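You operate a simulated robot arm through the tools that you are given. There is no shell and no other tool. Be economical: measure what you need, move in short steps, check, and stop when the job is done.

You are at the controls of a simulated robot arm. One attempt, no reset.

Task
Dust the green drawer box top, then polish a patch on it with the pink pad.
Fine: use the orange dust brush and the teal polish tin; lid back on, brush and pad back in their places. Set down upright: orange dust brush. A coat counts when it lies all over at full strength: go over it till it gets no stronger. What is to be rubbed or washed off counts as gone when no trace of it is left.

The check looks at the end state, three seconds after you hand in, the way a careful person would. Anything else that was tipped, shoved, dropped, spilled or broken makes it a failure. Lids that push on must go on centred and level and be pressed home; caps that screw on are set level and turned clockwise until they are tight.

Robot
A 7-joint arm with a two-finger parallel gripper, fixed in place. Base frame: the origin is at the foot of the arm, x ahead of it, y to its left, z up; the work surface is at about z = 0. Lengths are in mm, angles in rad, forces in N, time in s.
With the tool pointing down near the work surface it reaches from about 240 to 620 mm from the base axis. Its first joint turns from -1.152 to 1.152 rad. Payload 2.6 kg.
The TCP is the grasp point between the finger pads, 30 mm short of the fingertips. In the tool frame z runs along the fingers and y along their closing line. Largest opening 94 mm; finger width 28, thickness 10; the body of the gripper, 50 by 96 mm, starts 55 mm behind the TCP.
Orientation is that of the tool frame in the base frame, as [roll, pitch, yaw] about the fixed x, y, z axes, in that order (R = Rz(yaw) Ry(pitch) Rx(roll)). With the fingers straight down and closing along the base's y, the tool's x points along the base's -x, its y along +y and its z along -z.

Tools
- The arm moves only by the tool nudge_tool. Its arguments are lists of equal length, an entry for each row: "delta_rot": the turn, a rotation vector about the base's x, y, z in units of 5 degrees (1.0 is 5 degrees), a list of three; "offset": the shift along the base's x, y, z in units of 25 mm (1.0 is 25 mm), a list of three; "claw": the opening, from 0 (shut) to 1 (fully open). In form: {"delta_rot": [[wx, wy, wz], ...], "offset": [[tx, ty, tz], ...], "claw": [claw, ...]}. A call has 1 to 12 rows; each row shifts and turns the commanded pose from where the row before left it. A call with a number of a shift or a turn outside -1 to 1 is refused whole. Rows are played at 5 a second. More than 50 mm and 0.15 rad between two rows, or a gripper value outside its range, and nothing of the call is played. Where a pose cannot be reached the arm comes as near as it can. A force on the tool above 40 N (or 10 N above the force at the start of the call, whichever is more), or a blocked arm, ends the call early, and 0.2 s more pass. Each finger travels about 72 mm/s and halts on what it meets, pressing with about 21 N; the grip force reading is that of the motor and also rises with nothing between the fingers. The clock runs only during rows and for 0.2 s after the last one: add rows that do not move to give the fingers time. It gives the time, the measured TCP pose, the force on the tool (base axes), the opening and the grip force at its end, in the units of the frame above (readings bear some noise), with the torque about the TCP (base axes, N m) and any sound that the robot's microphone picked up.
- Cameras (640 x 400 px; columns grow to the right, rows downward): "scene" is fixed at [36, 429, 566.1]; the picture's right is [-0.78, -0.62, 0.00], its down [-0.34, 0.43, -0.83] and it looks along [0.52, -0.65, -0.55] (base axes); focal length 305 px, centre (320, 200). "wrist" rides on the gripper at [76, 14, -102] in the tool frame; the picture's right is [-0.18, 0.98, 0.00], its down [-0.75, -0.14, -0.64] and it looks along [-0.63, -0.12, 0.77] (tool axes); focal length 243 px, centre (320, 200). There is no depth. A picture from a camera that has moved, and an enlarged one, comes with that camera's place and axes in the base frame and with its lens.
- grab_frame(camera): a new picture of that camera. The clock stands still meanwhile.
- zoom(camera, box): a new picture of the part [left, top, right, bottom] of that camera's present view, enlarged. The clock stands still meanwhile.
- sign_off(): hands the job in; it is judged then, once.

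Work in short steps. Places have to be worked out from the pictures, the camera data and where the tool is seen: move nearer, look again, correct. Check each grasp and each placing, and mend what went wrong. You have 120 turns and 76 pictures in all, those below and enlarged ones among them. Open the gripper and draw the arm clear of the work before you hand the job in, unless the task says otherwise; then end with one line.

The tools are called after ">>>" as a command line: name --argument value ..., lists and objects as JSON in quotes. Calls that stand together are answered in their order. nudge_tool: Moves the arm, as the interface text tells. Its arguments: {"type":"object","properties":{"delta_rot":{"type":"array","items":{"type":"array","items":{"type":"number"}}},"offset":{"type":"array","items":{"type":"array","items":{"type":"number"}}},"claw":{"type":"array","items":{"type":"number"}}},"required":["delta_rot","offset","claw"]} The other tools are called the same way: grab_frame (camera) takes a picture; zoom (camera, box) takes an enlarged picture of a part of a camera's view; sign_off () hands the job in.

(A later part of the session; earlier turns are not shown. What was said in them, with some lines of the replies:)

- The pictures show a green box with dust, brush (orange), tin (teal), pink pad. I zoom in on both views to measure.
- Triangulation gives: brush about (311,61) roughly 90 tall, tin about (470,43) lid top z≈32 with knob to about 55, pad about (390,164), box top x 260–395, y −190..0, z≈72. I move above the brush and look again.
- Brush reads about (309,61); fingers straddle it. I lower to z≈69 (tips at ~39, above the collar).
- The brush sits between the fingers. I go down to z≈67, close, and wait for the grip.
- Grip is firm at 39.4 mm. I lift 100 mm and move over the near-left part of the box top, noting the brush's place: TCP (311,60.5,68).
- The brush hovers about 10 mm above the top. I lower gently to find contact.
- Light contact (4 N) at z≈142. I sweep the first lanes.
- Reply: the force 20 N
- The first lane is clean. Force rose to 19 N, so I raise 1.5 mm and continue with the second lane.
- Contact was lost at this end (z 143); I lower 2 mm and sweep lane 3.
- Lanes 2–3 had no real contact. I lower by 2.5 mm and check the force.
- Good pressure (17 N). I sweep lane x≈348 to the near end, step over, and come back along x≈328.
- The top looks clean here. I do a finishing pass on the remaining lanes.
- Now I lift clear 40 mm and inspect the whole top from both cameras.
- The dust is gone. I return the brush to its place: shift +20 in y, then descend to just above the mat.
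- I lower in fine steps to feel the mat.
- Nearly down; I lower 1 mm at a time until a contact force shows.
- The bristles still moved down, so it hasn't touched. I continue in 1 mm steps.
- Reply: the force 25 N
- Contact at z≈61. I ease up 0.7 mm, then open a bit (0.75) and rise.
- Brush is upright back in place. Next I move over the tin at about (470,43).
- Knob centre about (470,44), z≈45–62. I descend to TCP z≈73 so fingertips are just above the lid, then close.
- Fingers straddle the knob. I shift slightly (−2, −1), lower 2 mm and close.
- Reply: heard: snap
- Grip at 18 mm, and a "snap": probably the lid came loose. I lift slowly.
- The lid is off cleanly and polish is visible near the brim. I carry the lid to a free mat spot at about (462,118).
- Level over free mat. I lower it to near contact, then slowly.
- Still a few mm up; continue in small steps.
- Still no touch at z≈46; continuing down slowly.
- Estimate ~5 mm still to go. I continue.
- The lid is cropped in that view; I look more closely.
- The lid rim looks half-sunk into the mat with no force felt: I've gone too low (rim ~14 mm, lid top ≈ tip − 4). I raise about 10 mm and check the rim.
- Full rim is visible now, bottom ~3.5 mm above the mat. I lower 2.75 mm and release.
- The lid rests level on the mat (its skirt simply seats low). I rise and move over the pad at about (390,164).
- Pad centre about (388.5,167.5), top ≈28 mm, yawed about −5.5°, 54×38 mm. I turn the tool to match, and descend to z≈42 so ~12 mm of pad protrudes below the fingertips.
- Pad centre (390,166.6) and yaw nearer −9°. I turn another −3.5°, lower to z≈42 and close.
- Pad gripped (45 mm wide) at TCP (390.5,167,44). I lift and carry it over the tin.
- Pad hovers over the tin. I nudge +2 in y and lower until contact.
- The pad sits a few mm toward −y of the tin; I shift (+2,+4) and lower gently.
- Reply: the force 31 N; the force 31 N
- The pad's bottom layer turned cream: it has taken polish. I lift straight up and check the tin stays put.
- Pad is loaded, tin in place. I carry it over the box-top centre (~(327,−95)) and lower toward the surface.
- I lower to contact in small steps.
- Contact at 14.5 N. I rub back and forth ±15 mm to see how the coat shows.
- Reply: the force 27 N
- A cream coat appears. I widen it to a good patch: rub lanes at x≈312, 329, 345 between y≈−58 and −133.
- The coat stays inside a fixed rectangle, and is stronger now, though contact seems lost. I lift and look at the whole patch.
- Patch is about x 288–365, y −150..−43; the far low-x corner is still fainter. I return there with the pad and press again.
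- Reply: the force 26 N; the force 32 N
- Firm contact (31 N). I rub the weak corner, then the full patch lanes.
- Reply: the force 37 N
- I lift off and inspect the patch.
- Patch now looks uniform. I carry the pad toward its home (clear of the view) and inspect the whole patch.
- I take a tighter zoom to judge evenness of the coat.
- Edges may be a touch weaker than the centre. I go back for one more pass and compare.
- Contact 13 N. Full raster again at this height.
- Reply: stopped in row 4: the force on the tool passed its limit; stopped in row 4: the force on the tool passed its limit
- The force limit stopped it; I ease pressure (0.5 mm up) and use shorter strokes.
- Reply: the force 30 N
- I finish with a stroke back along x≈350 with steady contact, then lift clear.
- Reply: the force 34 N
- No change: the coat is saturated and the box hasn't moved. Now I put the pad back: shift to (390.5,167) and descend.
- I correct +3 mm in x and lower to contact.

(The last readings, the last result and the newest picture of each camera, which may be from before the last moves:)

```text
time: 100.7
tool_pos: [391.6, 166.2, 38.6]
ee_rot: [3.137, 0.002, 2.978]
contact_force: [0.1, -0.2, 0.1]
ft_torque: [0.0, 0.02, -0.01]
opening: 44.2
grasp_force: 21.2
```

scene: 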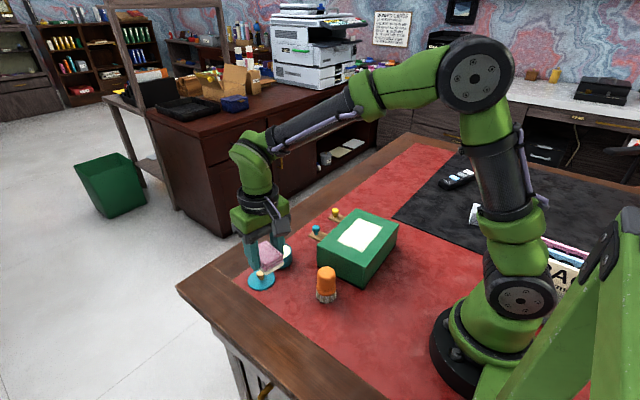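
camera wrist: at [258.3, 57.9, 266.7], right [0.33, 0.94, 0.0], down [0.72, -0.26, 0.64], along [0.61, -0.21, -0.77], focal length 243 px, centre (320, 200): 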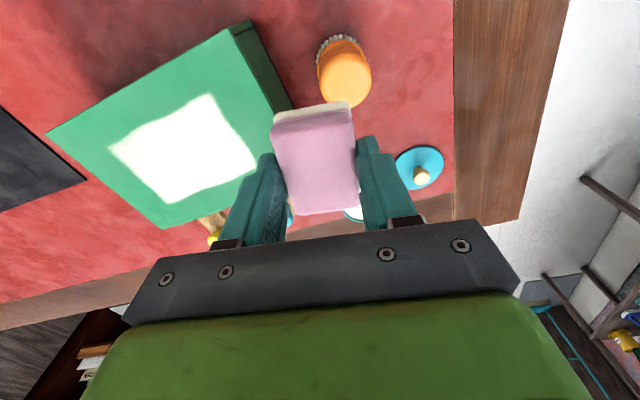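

>>> nudge_tool --delta_rot '[[0, 0, 0], [0, 0, 0]]' --offset '[[0, 0, -0.06], [0, 0, 0]]' --claw '[0.25, 0.25]'

>>> nudge_tool --delta_rot '[[0, 0, 0], [0, 0, 0]]' --offset '[[0, 0, -0.05], [0, 0, 0]]' --claw '[0.25, 0.25]'

>>> zoom --camera "scene" --box '[225, 230, 345, 330]'

```text
time: 101.3
tool_pos: [392.3, 166.8, 36.9]
ee_rot: [3.134, 0.002, 2.98]
contact_force: [-1.0, -0.2, -1.0]
ft_torque: [0.0, 0.0, 0.0]
opening: 44.2
grasp_force: 20.6
```

```text
time: 101.9
tool_pos: [392.2, 167.3, 36.2]
ee_rot: [3.137, 0.001, 2.979]
contact_force: [-0.2, 0.1, -1.9]
ft_torque: [0.0, 0.0, 0.01]
opening: 44.1
grasp_force: 21.5
```

```text
4.00 times, centred on (285, 280) of scene
camera zoom: at [36.0, 429.0, 566.1], right [-0.78, -0.62, 0.0], down [-0.34, 0.43, -0.83], along [0.52, -0.65, -0.55], focal length 1218 px, centre (460, -120)
```

zoom: 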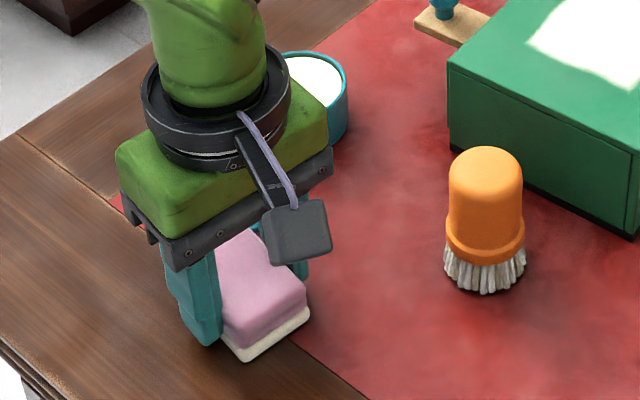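

The pad bottom is practically at the table. I shift −1.5 mm in x, lower 1 mm more, and check the force.

>>> nudge_tool --delta_rot '[[0, 0, 0], [0, 0, 0], [0, 0, 0]]' --offset '[[-0.07, -0.02, 0], [0, 0, -0.05], [0, 0, 0]]' --claw '[0.25, 0.25, 0.25]'

```text
time: 102.7
tool_pos: [389.8, 166.0, 34.6]
ee_rot: [3.136, 0.003, 2.977]
contact_force: [0.2, -0.2, -0.2]
ft_torque: [0.0, -0.01, 0.01]
opening: 43.7
grasp_force: 21.1
```

Within about 1 mm; I release and rise.

>>> nudge_tool --delta_rot '[[0, 0, 0], [0, 0, 0], [0, 0, 0], [0, 0, 0], [0, 0, 0], [0, 0, 0], [0, 0, 0], [0, 0, 0]]' --offset '[[0, 0, 0], [0, 0, 0], [0, 0, 0], [0, 0, 0], [0, 0, 0.6], [0, 0, 1], [0, 0, 1], [0, 0, 1]]' --claw '[0.5, 0.6, 0.75, 0.75, 0.75, 0.75, 0.75, 0.75]'

>>> zoom --camera "scene" --box '[225, 230, 345, 330]'

```text
time: 104.5
tool_pos: [390.6, 168.4, 123.9]
ee_rot: [3.137, 0.001, 2.98]
contact_force: [-1.2, -0.6, 0.5]
ft_torque: [-0.01, -0.03, -0.01]
opening: 70.7
grasp_force: 0.0
```

```text
4.00 times, centred on (285, 280) of scene
camera zoom: at [36.0, 429.0, 566.1], right [-0.78, -0.62, 0.0], down [-0.34, 0.43, -0.83], along [0.52, -0.65, -0.55], focal length 1218 px, centre (460, -120)
```

zoom: 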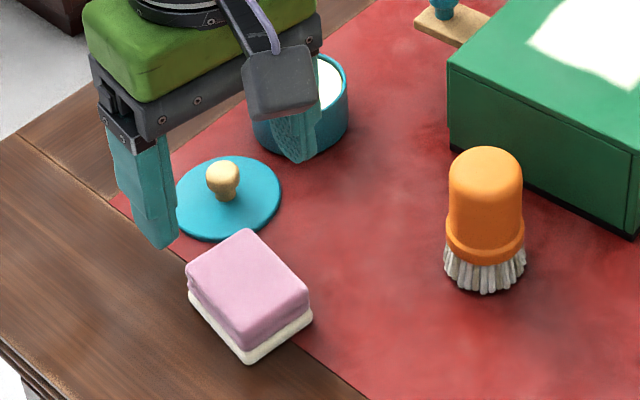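

The pad is back in place. I straighten the yaw and move over the lid's knob.

>>> nudge_tool --delta_rot '[[-0.05, 0, 0.9], [0, 0, 0.95], [0, 0, 0], [0, 0, 0], [0, 0, 0]]' --offset '[[0.9, -0.6, 0], [0.9, -0.6, 0], [1, -0.7, 0], [0, 0, -0.6], [0, 0, 0]]' --claw '[0.5, 0.5, 0.5, 0.5, 0.5]'

>>> zoom --camera "wrist" --box '[160, 40, 480, 240]'

```text
time: 105.7
tool_pos: [461.0, 118.8, 108.0]
ee_rot: [3.139, 0.004, 3.141]
contact_force: [-0.7, -0.1, -0.8]
ft_torque: [0.03, 0.0, -0.01]
opening: 47.1
grasp_force: 0.1
```

```text
2.00 times, centred on (320, 140) of wrist
camera zoom: at [386.1, 133.2, 209.7], right [0.18, 0.98, 0.0], down [0.75, -0.14, 0.64], along [0.63, -0.12, -0.77], focal length 485 px, centre (320, 320)
```

zoom: 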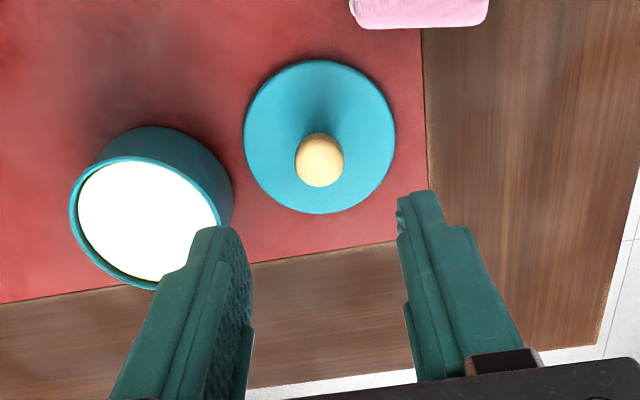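

Knob at (460,119), well aligned. I descend to z≈40 and close.

>>> nudge_tool --delta_rot '[[0, 0, 0], [0, 0, 0], [0, 0, 0], [0, 0, 0], [0, 0, 0], [0, 0, 0], [0, 0, 0]]' --offset '[[0, 0, -1], [0, 0, -1], [0, 0, -0.7], [0, 0, 0], [0, 0, 0], [0, 0, 0], [0, 0, 0]]' --claw '[0.5, 0.5, 0.5, 0.4, 0.2, 0.1, 0.1]'

>>> nudge_tool --delta_rot '[[0, 0, 0], [0, 0, 0], [0, 0, 0], [0, 0, 0], [0, 0, 0], [0, 0, 0], [0, 0, 0], [0, 0, 0]]' --offset '[[0, 0, 0.5], [0, 0, 1], [0, 0, 1], [0.08, -0.7, 0], [0.08, -0.7, 0], [0.08, -0.7, 0], [0.08, -0.76, 0], [0, 0, -0.2]]' --claw '[0.1, 0.1, 0.1, 0.1, 0.1, 0.1, 0.1, 0.1]'

>>> zoom --camera "scene" --box '[240, 200, 340, 280]'

>>> zoom --camera "wrist" --box '[200, 60, 440, 210]'

```text
time: 107.3
tool_pos: [459.0, 121.2, 39.6]
ee_rot: [-3.141, 0.001, -3.14]
contact_force: [-0.1, -0.8, -0.5]
ft_torque: [0.02, -0.02, 0.0]
opening: 18.0
grasp_force: 20.9
```

```text
time: 109.1
tool_pos: [468.4, 47.4, 99.3]
ee_rot: [3.141, 0.005, 3.141]
contact_force: [0.3, 0.2, -1.6]
ft_torque: [0.0, 0.01, -0.03]
opening: 18.3
grasp_force: 21.4
```

```text
5.00 times, centred on (290, 240) of scene
camera zoom: at [36.0, 429.0, 566.1], right [-0.78, -0.62, 0.0], down [-0.34, 0.43, -0.83], along [0.52, -0.65, -0.55], focal length 1523 px, centre (470, 0)
```

zoom: 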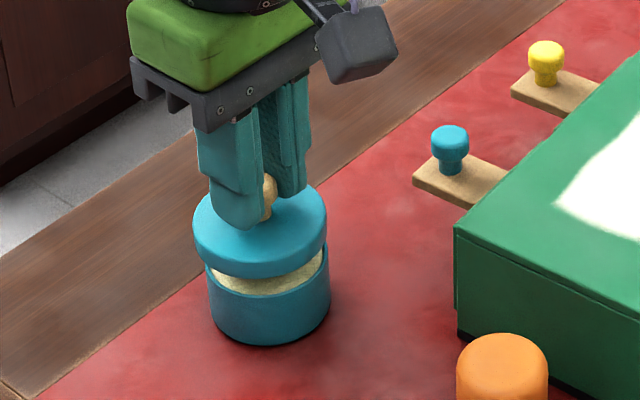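

```text
2.67 times, centred on (320, 135) of wrist
camera zoom: at [393.3, 61.2, 199.7], right [0.18, 0.98, 0.0], down [0.75, -0.14, 0.64], along [0.63, -0.12, -0.76], focal length 647 px, centre (320, 373)
```

zoom: 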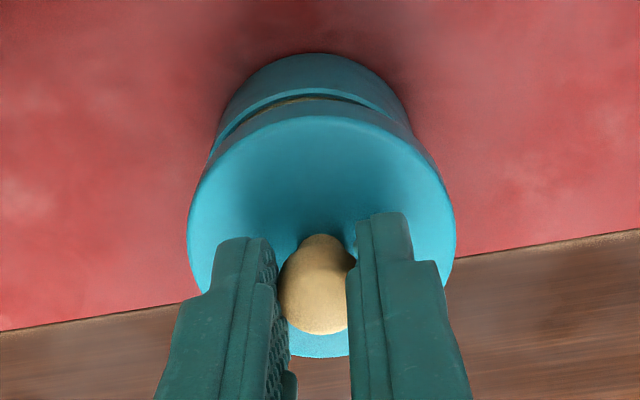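

Lid seems about 2 mm too far toward +y over the tin. I shift −2 mm in y, lower near the rim, and look again.

>>> nudge_tool --delta_rot '[[0, 0, 0], [0, 0, 0], [0, 0, 0]]' --offset '[[0, -0.08, -0.4], [0, 0, -0.16], [0, 0, 0]]' --claw '[0.1, 0.1, 0.1]'

>>> zoom --camera "scene" --box '[250, 220, 320, 275]'

>>> zoom --camera "wrist" --box '[220, 70, 420, 195]'

```text
time: 109.9
tool_pos: [467.2, 45.4, 85.0]
ee_rot: [3.139, 0.004, -3.14]
contact_force: [0.2, 0.2, -0.3]
ft_torque: [-0.01, 0.01, 0.0]
opening: 18.5
grasp_force: 21.0
```

```text
7.27 times, centred on (285, 248) of scene
camera zoom: at [36.0, 429.0, 566.1], right [-0.78, -0.62, 0.0], down [-0.34, 0.43, -0.83], along [0.52, -0.65, -0.55], focal length 2215 px, centre (574, -146)
```

zoom: 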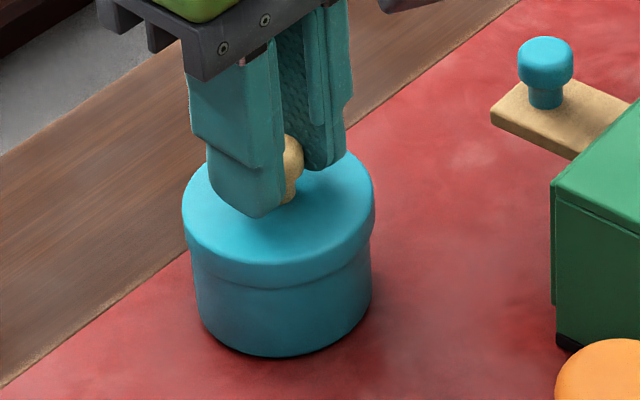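

```text
3.20 times, centred on (320, 132) of wrist
camera zoom: at [393.1, 58.5, 185.5], right [0.18, 0.98, 0.0], down [0.75, -0.14, 0.64], along [0.63, -0.12, -0.77], focal length 776 px, centre (320, 416)
```

zoom: 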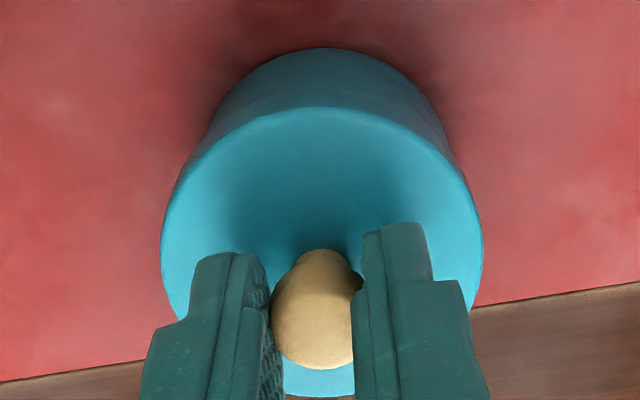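

Alignment is now within ~0.7 mm. I add (+0.5,+0.5), lower onto the rim, and feel.

>>> nudge_tool --delta_rot '[[0, 0, 0], [0, 0, 0], [0, 0, 0], [0, 0, 0]]' --offset '[[0.02, 0.02, -0.2], [0, 0, -0.12], [0, 0, -0.08], [0, 0, 0]]' --claw '[0.1, 0.1, 0.1, 0.1]'

>>> nudge_tool --delta_rot '[[0, 0, 0], [0, 0, 0]]' --offset '[[0, 0, -0.08], [0, 0, 0]]' --claw '[0.1, 0.1]'

```text
time: 110.9
tool_pos: [469.2, 45.7, 74.1]
ee_rot: [3.14, 0.003, -3.141]
contact_force: [-0.4, -1.5, 3.1]
ft_torque: [-0.17, 0.03, -0.02]
opening: 18.3
grasp_force: 21.0
```

```text
time: 111.5
tool_pos: [468.5, 46.2, 74.7]
ee_rot: [3.14, 0.007, 3.141]
contact_force: [-8.9, -1.5, 24.4]
ft_torque: [-0.21, 0.37, -0.05]
opening: 18.2
grasp_force: 20.8
```

Resistance of 24 N: pressing against the lip. I press further in small steps and listen.

>>> nudge_tool --delta_rot '[[0, 0, 0], [0, 0, 0]]' --offset '[[0, 0, -0.05], [0, 0, 0]]' --claw '[0.1, 0.1]'

>>> zoom --camera "scene" --box '[250, 220, 320, 275]'

```text
time: 112.1
tool_pos: [469.9, 46.1, 72.0]
ee_rot: [-3.141, 0.005, 3.141]
contact_force: [-4.0, -2.2, 25.3]
ft_torque: [-0.2, 0.07, -0.05]
opening: 18.4
grasp_force: 20.5
```

```text
7.27 times, centred on (285, 248) of scene
camera zoom: at [35.9, 429.0, 566.1], right [-0.78, -0.62, 0.0], down [-0.34, 0.43, -0.83], along [0.52, -0.65, -0.55], focal length 2215 px, centre (574, -146)
```

zoom: 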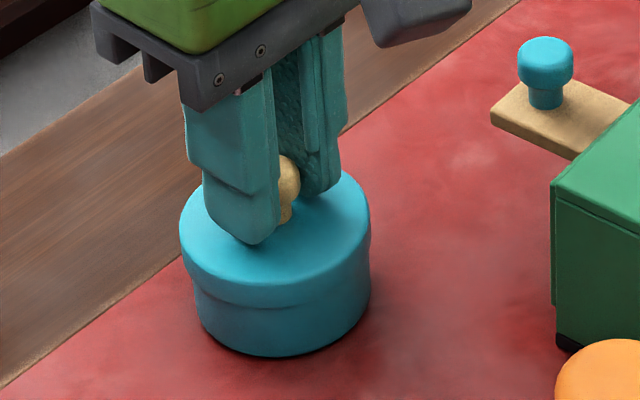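

Lid looks well seated relative to the original asymmetry. I continue pressing.

>>> nudge_tool --delta_rot '[[0, 0, 0], [0, 0, 0]]' --offset '[[0, 0, -0.05], [0, 0, 0]]' --claw '[0.1, 0.1]'

>>> nudge_tool --delta_rot '[[0, 0, 0], [0, 0, 0]]' --offset '[[0, 0, -0.05], [0, 0, 0]]' --claw '[0.1, 0.1]'

```text
time: 112.7
tool_pos: [471.1, 45.6, 72.8]
ee_rot: [3.141, 0.006, -3.141]
contact_force: [-0.3, -4.8, 24.1]
ft_torque: [-0.23, -0.03, -0.03]
opening: 18.3
grasp_force: 21.1
```

```text
time: 113.3
tool_pos: [469.6, 46.8, 70.8]
ee_rot: [3.141, 0.007, 3.141]
contact_force: [3.0, -4.5, 24.6]
ft_torque: [-0.27, -0.16, -0.05]
opening: 18.2
grasp_force: 20.6
```

Force plateaus at ~24 N: the fingers slip on the knob. I release, rise, close the fingers and will press on the knob's top.

>>> nudge_tool --delta_rot '[[0, 0, 0], [0, 0, 0], [0, 0, 0], [0, 0, 0], [0, 0, 0], [0, 0, 0], [0, 0, 0], [0, 0, 0], [0, 0, 0]]' --offset '[[0, 0, 0.05], [0, 0, 0], [0, 0, 0], [0, 0, 1], [0, 0, 1], [0, 0, 0], [0, 0, 0], [0, 0, 0], [0, 0, 0]]' --claw '[0.3, 0.4, 0.5, 0.5, 0.5, 0.3, 0.1, 0, 0]'

>>> zoom --camera "scene" --box '[240, 200, 340, 280]'

>>> zoom --camera "wrist" --box '[200, 60, 440, 210]'

```text
time: 115.3
tool_pos: [469.8, 46.8, 120.5]
ee_rot: [3.141, 0.003, 3.14]
contact_force: [0.4, 0.0, -0.2]
ft_torque: [-0.04, -0.02, -0.04]
opening: 0.1
grasp_force: 20.5
```

```text
5.00 times, centred on (290, 240) of scene
camera zoom: at [36.0, 429.0, 566.1], right [-0.78, -0.62, 0.0], down [-0.34, 0.43, -0.83], along [0.52, -0.65, -0.55], focal length 1523 px, centre (470, 0)
```

zoom: 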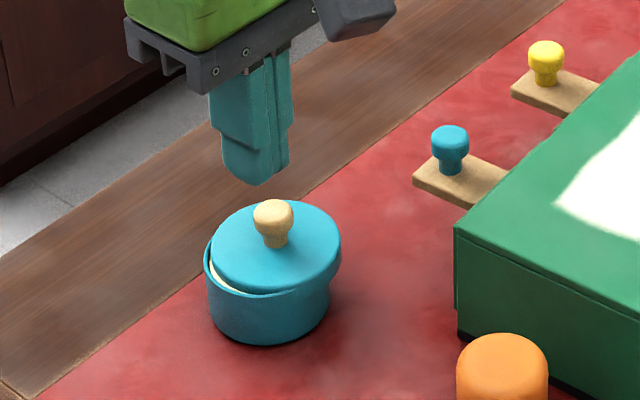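

```text
2.67 times, centred on (320, 135) of wrist
camera zoom: at [394.0, 60.8, 220.2], right [0.18, 0.98, 0.0], down [0.75, -0.14, 0.64], along [0.63, -0.12, -0.77], focal length 647 px, centre (320, 373)
```

zoom: 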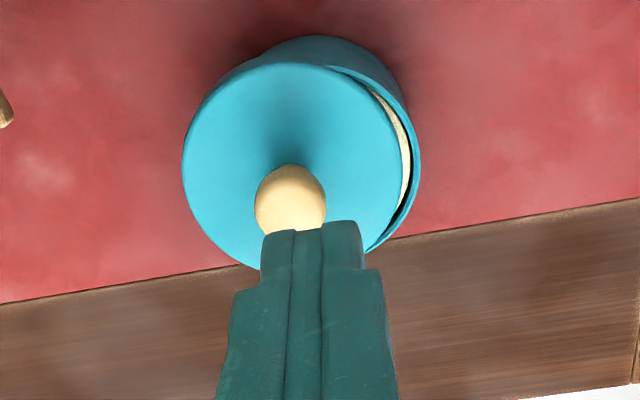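

On release the lid slid ~7 mm toward −y. It must be re-gripped: knob now about (468,39). I open, move above it, descend and close.

>>> nudge_tool --delta_rot '[[0, -0.04, 0], [0, 0, 0], [0, 0, 0], [0, 0, 0], [0, 0, 0], [0, 0, 0], [0, 0, 0], [0, 0, 0], [0, 0, 0]]' --offset '[[-0.04, -0.3, 0], [0, 0, 0], [0, 0, -1], [0, 0, -0.76], [0, 0, 0], [0, 0, 0], [0, 0, 0], [0, 0, 0], [0, 0, 0]]' --claw '[0.5, 0.5, 0.5, 0.5, 0.4, 0.3, 0.2, 0.1, 0.1]'

>>> nudge_tool --delta_rot '[[0, 0, 0], [0, 0, 0], [0, 0, 0]]' --offset '[[0, 0, 0.2], [0.06, 0.27, 0], [0, 0, 0]]' --claw '[0.1, 0.1, 0.1]'

>>> zoom --camera "wrist" --box '[200, 60, 440, 210]'

>>> zoom --camera "scene" --box '[250, 220, 320, 275]'

```text
time: 117.3
tool_pos: [468.5, 38.1, 76.4]
ee_rot: [3.139, 0.006, -3.141]
contact_force: [-0.1, -0.3, 0.0]
ft_torque: [-0.02, -0.02, 0.01]
opening: 18.2
grasp_force: 20.6
```

```text
time: 118.1
tool_pos: [469.9, 45.2, 82.5]
ee_rot: [-3.141, 0.007, -3.142]
contact_force: [-1.0, -0.1, -0.1]
ft_torque: [0.03, -0.01, 0.02]
opening: 18.4
grasp_force: 21.0
```

```text
2.67 times, centred on (320, 135) of wrist
camera zoom: at [394.6, 59.1, 181.9], right [0.18, 0.98, 0.0], down [0.75, -0.14, 0.65], along [0.64, -0.12, -0.76], focal length 647 px, centre (320, 373)
```

zoom: 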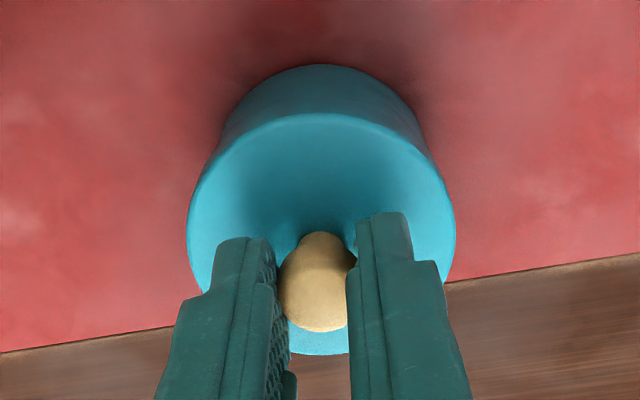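

```text
7.27 times, centred on (285, 248) of scene
camera zoom: at [36.0, 429.0, 566.1], right [-0.78, -0.62, 0.0], down [-0.34, 0.43, -0.83], along [0.52, -0.65, -0.55], focal length 2215 px, centre (574, -146)
```

zoom: 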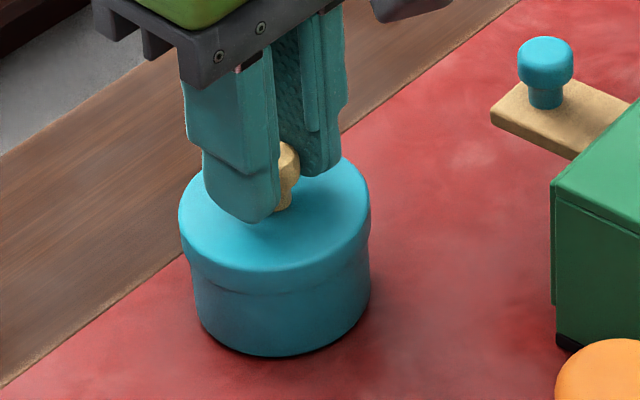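

Lid nearly aligned; I correct −1 mm in x, fix the slight pitch, and lower to light contact.

>>> nudge_tool --delta_rot '[[0, 0.08, 0], [0, 0, 0], [0, 0, 0], [0, 0, 0]]' --offset '[[-0.04, 0, 0], [0, 0, -0.12], [0, 0, -0.06], [0, 0, 0]]' --claw '[0.1, 0.1, 0.1, 0.1]'

>>> nudge_tool --delta_rot '[[0, 0, 0], [0, 0, 0]]' --offset '[[0, 0, -0.05], [0, 0, 0]]' --claw '[0.1, 0.1]'

```text
time: 119.1
tool_pos: [468.2, 44.8, 76.9]
ee_rot: [3.141, -0.002, 3.141]
contact_force: [-0.9, -0.5, -0.1]
ft_torque: [-0.01, 0.01, 0.0]
opening: 18.2
grasp_force: 20.8
```

```text
time: 119.7
tool_pos: [467.9, 45.4, 76.2]
ee_rot: [3.14, 0.001, -3.141]
contact_force: [0.0, 0.8, 1.6]
ft_torque: [0.06, -0.08, 0.06]
opening: 18.5
grasp_force: 21.5
```

>>> nudge_tool --delta_rot '[[0, 0, 0], [0, 0, 0]]' --offset '[[0, 0, -0.05], [0, 0, 0]]' --claw '[0.1, 0.1]'

>>> nudge_tool --delta_rot '[[0, 0, 0], [0, 0, 0]]' --offset '[[0, 0, -0.05], [0, 0, 0]]' --claw '[0.1, 0.1]'

```text
time: 120.3
tool_pos: [468.9, 45.4, 74.8]
ee_rot: [3.141, 0.002, 3.14]
contact_force: [-1.5, -2.1, 11.3]
ft_torque: [-0.15, -0.1, -0.02]
opening: 18.0
grasp_force: 21.0
```

```text
time: 120.9
tool_pos: [468.1, 45.4, 75.4]
ee_rot: [3.138, 0.001, 3.141]
contact_force: [-7.5, -1.0, 26.3]
ft_torque: [-0.17, 0.16, -0.06]
opening: 18.6
grasp_force: 20.7
```

Contact is central at 26 N. Rather than release, I let the fingers slide down the knob until the tips bear on the lid itself, keeping it guided, and press harder.

>>> nudge_tool --delta_rot '[[0, 0, 0], [0, 0, 0], [0, 0, 0]]' --offset '[[0, 0, -0.06], [0, 0, -0.06], [0, 0, 0]]' --claw '[0.1, 0.1, 0.1]'

>>> nudge_tool --delta_rot '[[0, 0, 0], [0, 0, 0], [0, 0, 0]]' --offset '[[0, 0, -0.06], [0, 0, -0.04], [0, 0, 0]]' --claw '[0.1, 0.1, 0.1]'

```text
time: 121.7
tool_pos: [468.7, 45.3, 71.7]
ee_rot: [3.138, 0.003, -3.141]
contact_force: [2.1, -0.6, 23.8]
ft_torque: [-0.13, -0.11, -0.06]
opening: 18.3
grasp_force: 20.8
```

```text
time: 122.5
tool_pos: [469.7, 46.0, 69.3]
ee_rot: [3.14, 0.003, 3.141]
contact_force: [-2.6, -0.8, 26.1]
ft_torque: [-0.08, 0.06, -0.06]
opening: 18.5
grasp_force: 21.3
```

>>> nudge_tool --delta_rot '[[0, 0, 0], [0, 0, 0], [0, 0, 0]]' --offset '[[0, 0, -0.06], [0, 0, -0.04], [0, 0, 0]]' --claw '[0.1, 0.1, 0.1]'

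>>> nudge_tool --delta_rot '[[0, 0, 0], [0, 0, 0], [0, 0, 0]]' --offset '[[0, 0, -0.04], [0, 0, -0.02], [0, 0, 0]]' --claw '[0.1, 0.1, 0.1]'

```text
time: 123.1
tool_pos: [469.5, 46.1, 69.7]
ee_rot: [3.138, 0.003, 3.141]
contact_force: [-2.6, -0.1, 5.2]
ft_torque: [-0.05, 0.2, -0.06]
opening: 18.4
grasp_force: 20.8
stopped in row 3: the force on the tool passed its limit (the readings are from after the stop); the commanded pose is now the measured one
```

```text
time: 123.9
tool_pos: [470.4, 45.1, 69.5]
ee_rot: [3.141, 0.007, 3.138]
contact_force: [-16.0, -4.4, 35.3]
ft_torque: [-0.15, 0.73, -0.02]
opening: 18.5
grasp_force: 20.7
```

Tips now bear on the lid (>40 N reached, 35 N holding). I look at whether it's home.

>>> zoom --camera "scene" --box '[255, 232, 310, 272]'

```text
10.00 times, centred on (282, 252) of scene
camera zoom: at [35.8, 428.9, 566.1], right [-0.78, -0.62, 0.0], down [-0.34, 0.43, -0.83], along [0.52, -0.65, -0.55], focal length 3046 px, centre (695, -320)
```

zoom: 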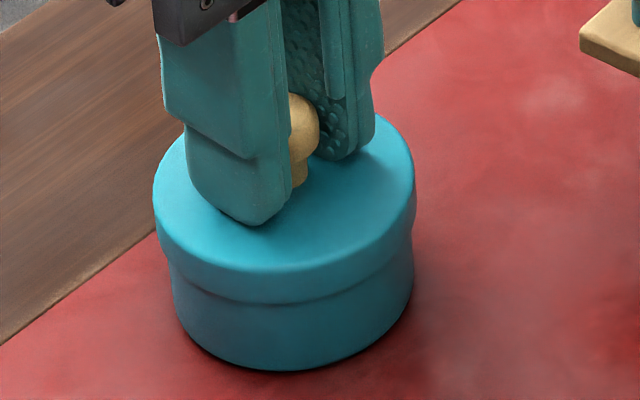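

Height matches the original closed tin. I ease the force off first, then open slowly, without moving up.

>>> nudge_tool --delta_rot '[[0, 0, 0], [0, 0, 0], [0, 0, 0]]' --offset '[[0, 0, 0.03], [0, 0, 0.02], [0, 0, 0]]' --claw '[0.1, 0.1, 0.1]'

```text
time: 124.7
tool_pos: [471.8, 46.0, 69.0]
ee_rot: [3.14, 0.007, 3.139]
contact_force: [-6.2, -4.3, 28.6]
ft_torque: [-0.18, 0.28, -0.04]
opening: 18.3
grasp_force: 20.7
```

>>> nudge_tool --delta_rot '[[0, 0, 0], [0, 0, 0], [0, 0, 0]]' --offset '[[0, 0, 0.04], [0, 0, 0.03], [0, 0, 0]]' --claw '[0.1, 0.1, 0.1]'

```text
time: 125.5
tool_pos: [469.2, 45.5, 69.5]
ee_rot: [3.141, 0.001, -3.14]
contact_force: [3.2, -0.5, 6.1]
ft_torque: [-0.03, -0.31, -0.02]
opening: 18.6
grasp_force: 20.6
```

Nearly unloaded. I ease 0.4 mm more and open in slow steps.

>>> nudge_tool --delta_rot '[[0, 0, 0], [0, 0, 0], [0, 0, 0], [0, 0, 0], [0, 0, 0], [0, 0, 0], [0, 0, 0], [0, 0, 0]]' --offset '[[0, 0, 0.015], [0, 0, 0], [0, 0, 0], [0, 0, 0], [0, 0, 0], [0, 0, 0], [0, 0, 1], [0, 0, 1]]' --claw '[0.1, 0.1, 0.2, 0.25, 0.3, 0.45, 0.45, 0.45]'

>>> zoom --camera "scene" --box '[240, 200, 340, 280]'

```text
time: 127.3
tool_pos: [471.7, 45.5, 120.3]
ee_rot: [3.141, 0.003, 3.14]
contact_force: [0.4, 0.1, 0.2]
ft_torque: [0.02, -0.05, -0.01]
opening: 42.0
grasp_force: 0.0
heard: snap
```

```text
5.00 times, centred on (290, 240) of scene
camera zoom: at [36.0, 429.0, 566.1], right [-0.78, -0.62, 0.0], down [-0.34, 0.43, -0.83], along [0.52, -0.65, -0.55], focal length 1523 px, centre (470, 0)
```

zoom: 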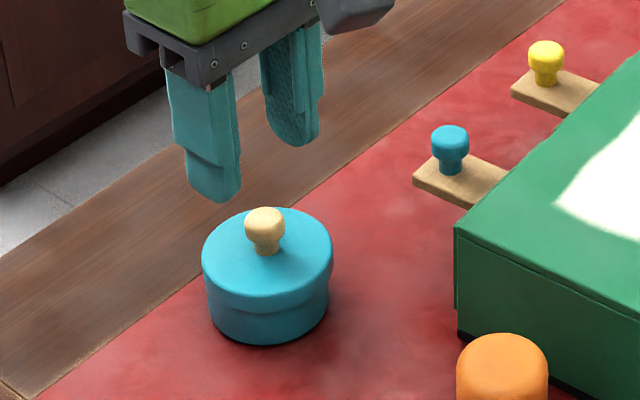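

Snap heard on release, and the lid now sits centred and level. To be sure it's home I close the fingers and press gently straight down on the knob.

>>> nudge_tool --delta_rot '[[0, 0, 0], [0, 0, 0], [0, 0, 0], [0, 0, 0], [0, 0, 0], [0, 0, 0]]' --offset '[[0, 0, 0], [0, 0, 0], [0, 0, 0], [0, 0, -0.6], [0, 0, -0.2], [0, 0, 0]]' --claw '[0.2, 0, 0, 0, 0, 0]'

>>> nudge_tool --delta_rot '[[0, 0, 0], [0, 0, 0], [0, 0, 0], [0, 0, 0]]' --offset '[[0, 0, -0.12], [0, 0, -0.1], [0, 0, -0.1], [0, 0, 0]]' --claw '[0, 0, 0, 0]'

```text
time: 128.7
tool_pos: [471.2, 44.2, 101.8]
ee_rot: [3.14, 0.004, 3.141]
contact_force: [0.1, -0.6, -0.6]
ft_torque: [-0.01, -0.01, -0.02]
opening: 0.0
grasp_force: 20.9
```

```text
time: 129.7
tool_pos: [469.3, 45.3, 92.8]
ee_rot: [3.142, 0.001, 3.141]
contact_force: [0.5, 0.4, 0.0]
ft_torque: [0.0, -0.02, 0.01]
opening: 0.0
grasp_force: 21.1
```

>>> nudge_tool --delta_rot '[[0, 0, 0], [0, 0, 0], [0, 0, 0]]' --offset '[[0, 0, -0.06], [0, 0, -0.05], [0, 0, 0]]' --claw '[0, 0, 0]'

>>> nudge_tool --delta_rot '[[0, 0, 0], [0, 0, 0], [0, 0, 0]]' --offset '[[0, 0, -0.04], [0, 0, -0.03], [0, 0, 0]]' --claw '[0, 0, 0]'

```text
time: 130.5
tool_pos: [469.7, 43.8, 90.2]
ee_rot: [3.138, 0.003, 3.139]
contact_force: [0.0, -0.1, -0.1]
ft_torque: [0.0, -0.01, -0.04]
opening: 0.0
grasp_force: 21.4
```

```text
time: 131.3
tool_pos: [470.5, 45.3, 88.4]
ee_rot: [3.141, 0.006, 3.139]
contact_force: [-9.3, -5.0, 19.9]
ft_torque: [-0.14, 0.38, 0.04]
opening: 0.1
grasp_force: 20.8
```

Contact on the knob at 20 N. I press a little more, then lift away.

>>> nudge_tool --delta_rot '[[0, 0, 0], [0, 0, 0], [0, 0, 0]]' --offset '[[0, 0, -0.025], [0, 0, 0], [0, 0, 0]]' --claw '[0, 0, 0]'

>>> nudge_tool --delta_rot '[[0, 0, 0], [0, 0, 0], [0, 0, 0], [0, 0, 0], [0, 0, 0], [0, 0, 0], [0, 0, 0]]' --offset '[[0, 0, 0.2], [0, 0, 1], [0, 0, 1], [0, 0, 1], [-0.5, 0, 1], [-0.5, 0, 1], [-0.5, 0, 1]]' --claw '[0, 0, 0.2, 0.5, 0.8, 0.8, 0.8]'

>>> zoom --camera "scene" --box '[230, 190, 410, 330]'

>>> zoom --camera "wrist" --box '[160, 0, 480, 200]'

```text
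time: 132.1
tool_pos: [470.4, 45.4, 88.6]
ee_rot: [-3.141, 0.007, 3.14]
contact_force: [-10.8, -9.1, 32.3]
ft_torque: [-0.24, 0.44, 0.0]
opening: 0.0
grasp_force: 21.3
```

```text
time: 133.7
tool_pos: [431.4, 46.3, 241.2]
ee_rot: [3.141, 0.002, 3.14]
contact_force: [-0.3, 1.0, 0.0]
ft_torque: [0.0, -0.02, 0.0]
opening: 74.9
grasp_force: 0.1
```

```text
2.86 times, centred on (320, 260) of scene
camera zoom: at [36.0, 429.0, 566.1], right [-0.78, -0.62, 0.0], down [-0.34, 0.43, -0.83], along [0.52, -0.65, -0.55], focal length 870 px, centre (320, 29)
```

zoom: 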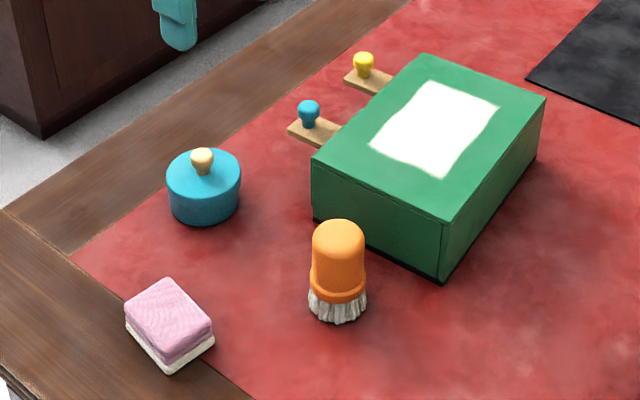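

```text
2.00 times, centred on (320, 100) of wrist
camera zoom: at [356.5, 60.2, 342.2], right [0.19, 0.98, 0.0], down [0.75, -0.14, 0.64], along [0.63, -0.12, -0.76], focal length 485 px, centre (320, 400)
```

zoom: 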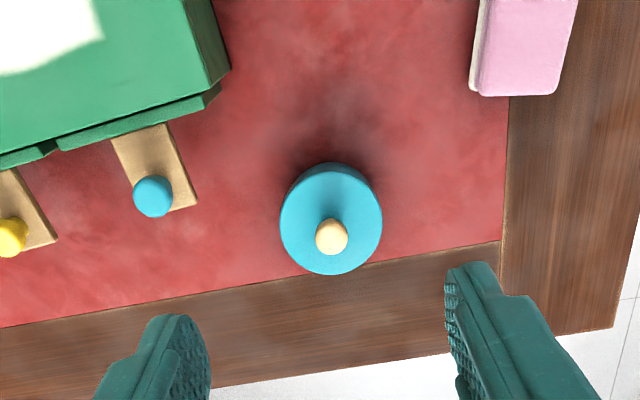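

Everything matches the starting layout. One close look at the tin's lid seam before handing in.

>>> zoom --camera "scene" --box '[255, 232, 310, 272]'

```text
10.00 times, centred on (282, 252) of scene
camera zoom: at [36.0, 429.0, 566.1], right [-0.78, -0.62, 0.0], down [-0.34, 0.43, -0.83], along [0.52, -0.65, -0.55], focal length 3046 px, centre (695, -320)
```

zoom: 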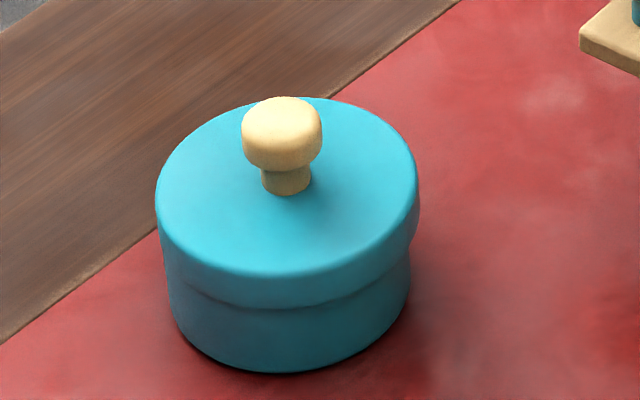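

The lid is centred, level and shut; brush, pad and box are in place and the gripper is open and clear. Handing in.

>>> sign_off

```text
The job is handed in.
```

The box top is dusted and its patch fully coated with polish. The tin lid is back on, though I didn't hear it snap while pressing, only as I let go of it. The brush stands upright in its place and the pad is back where it was.
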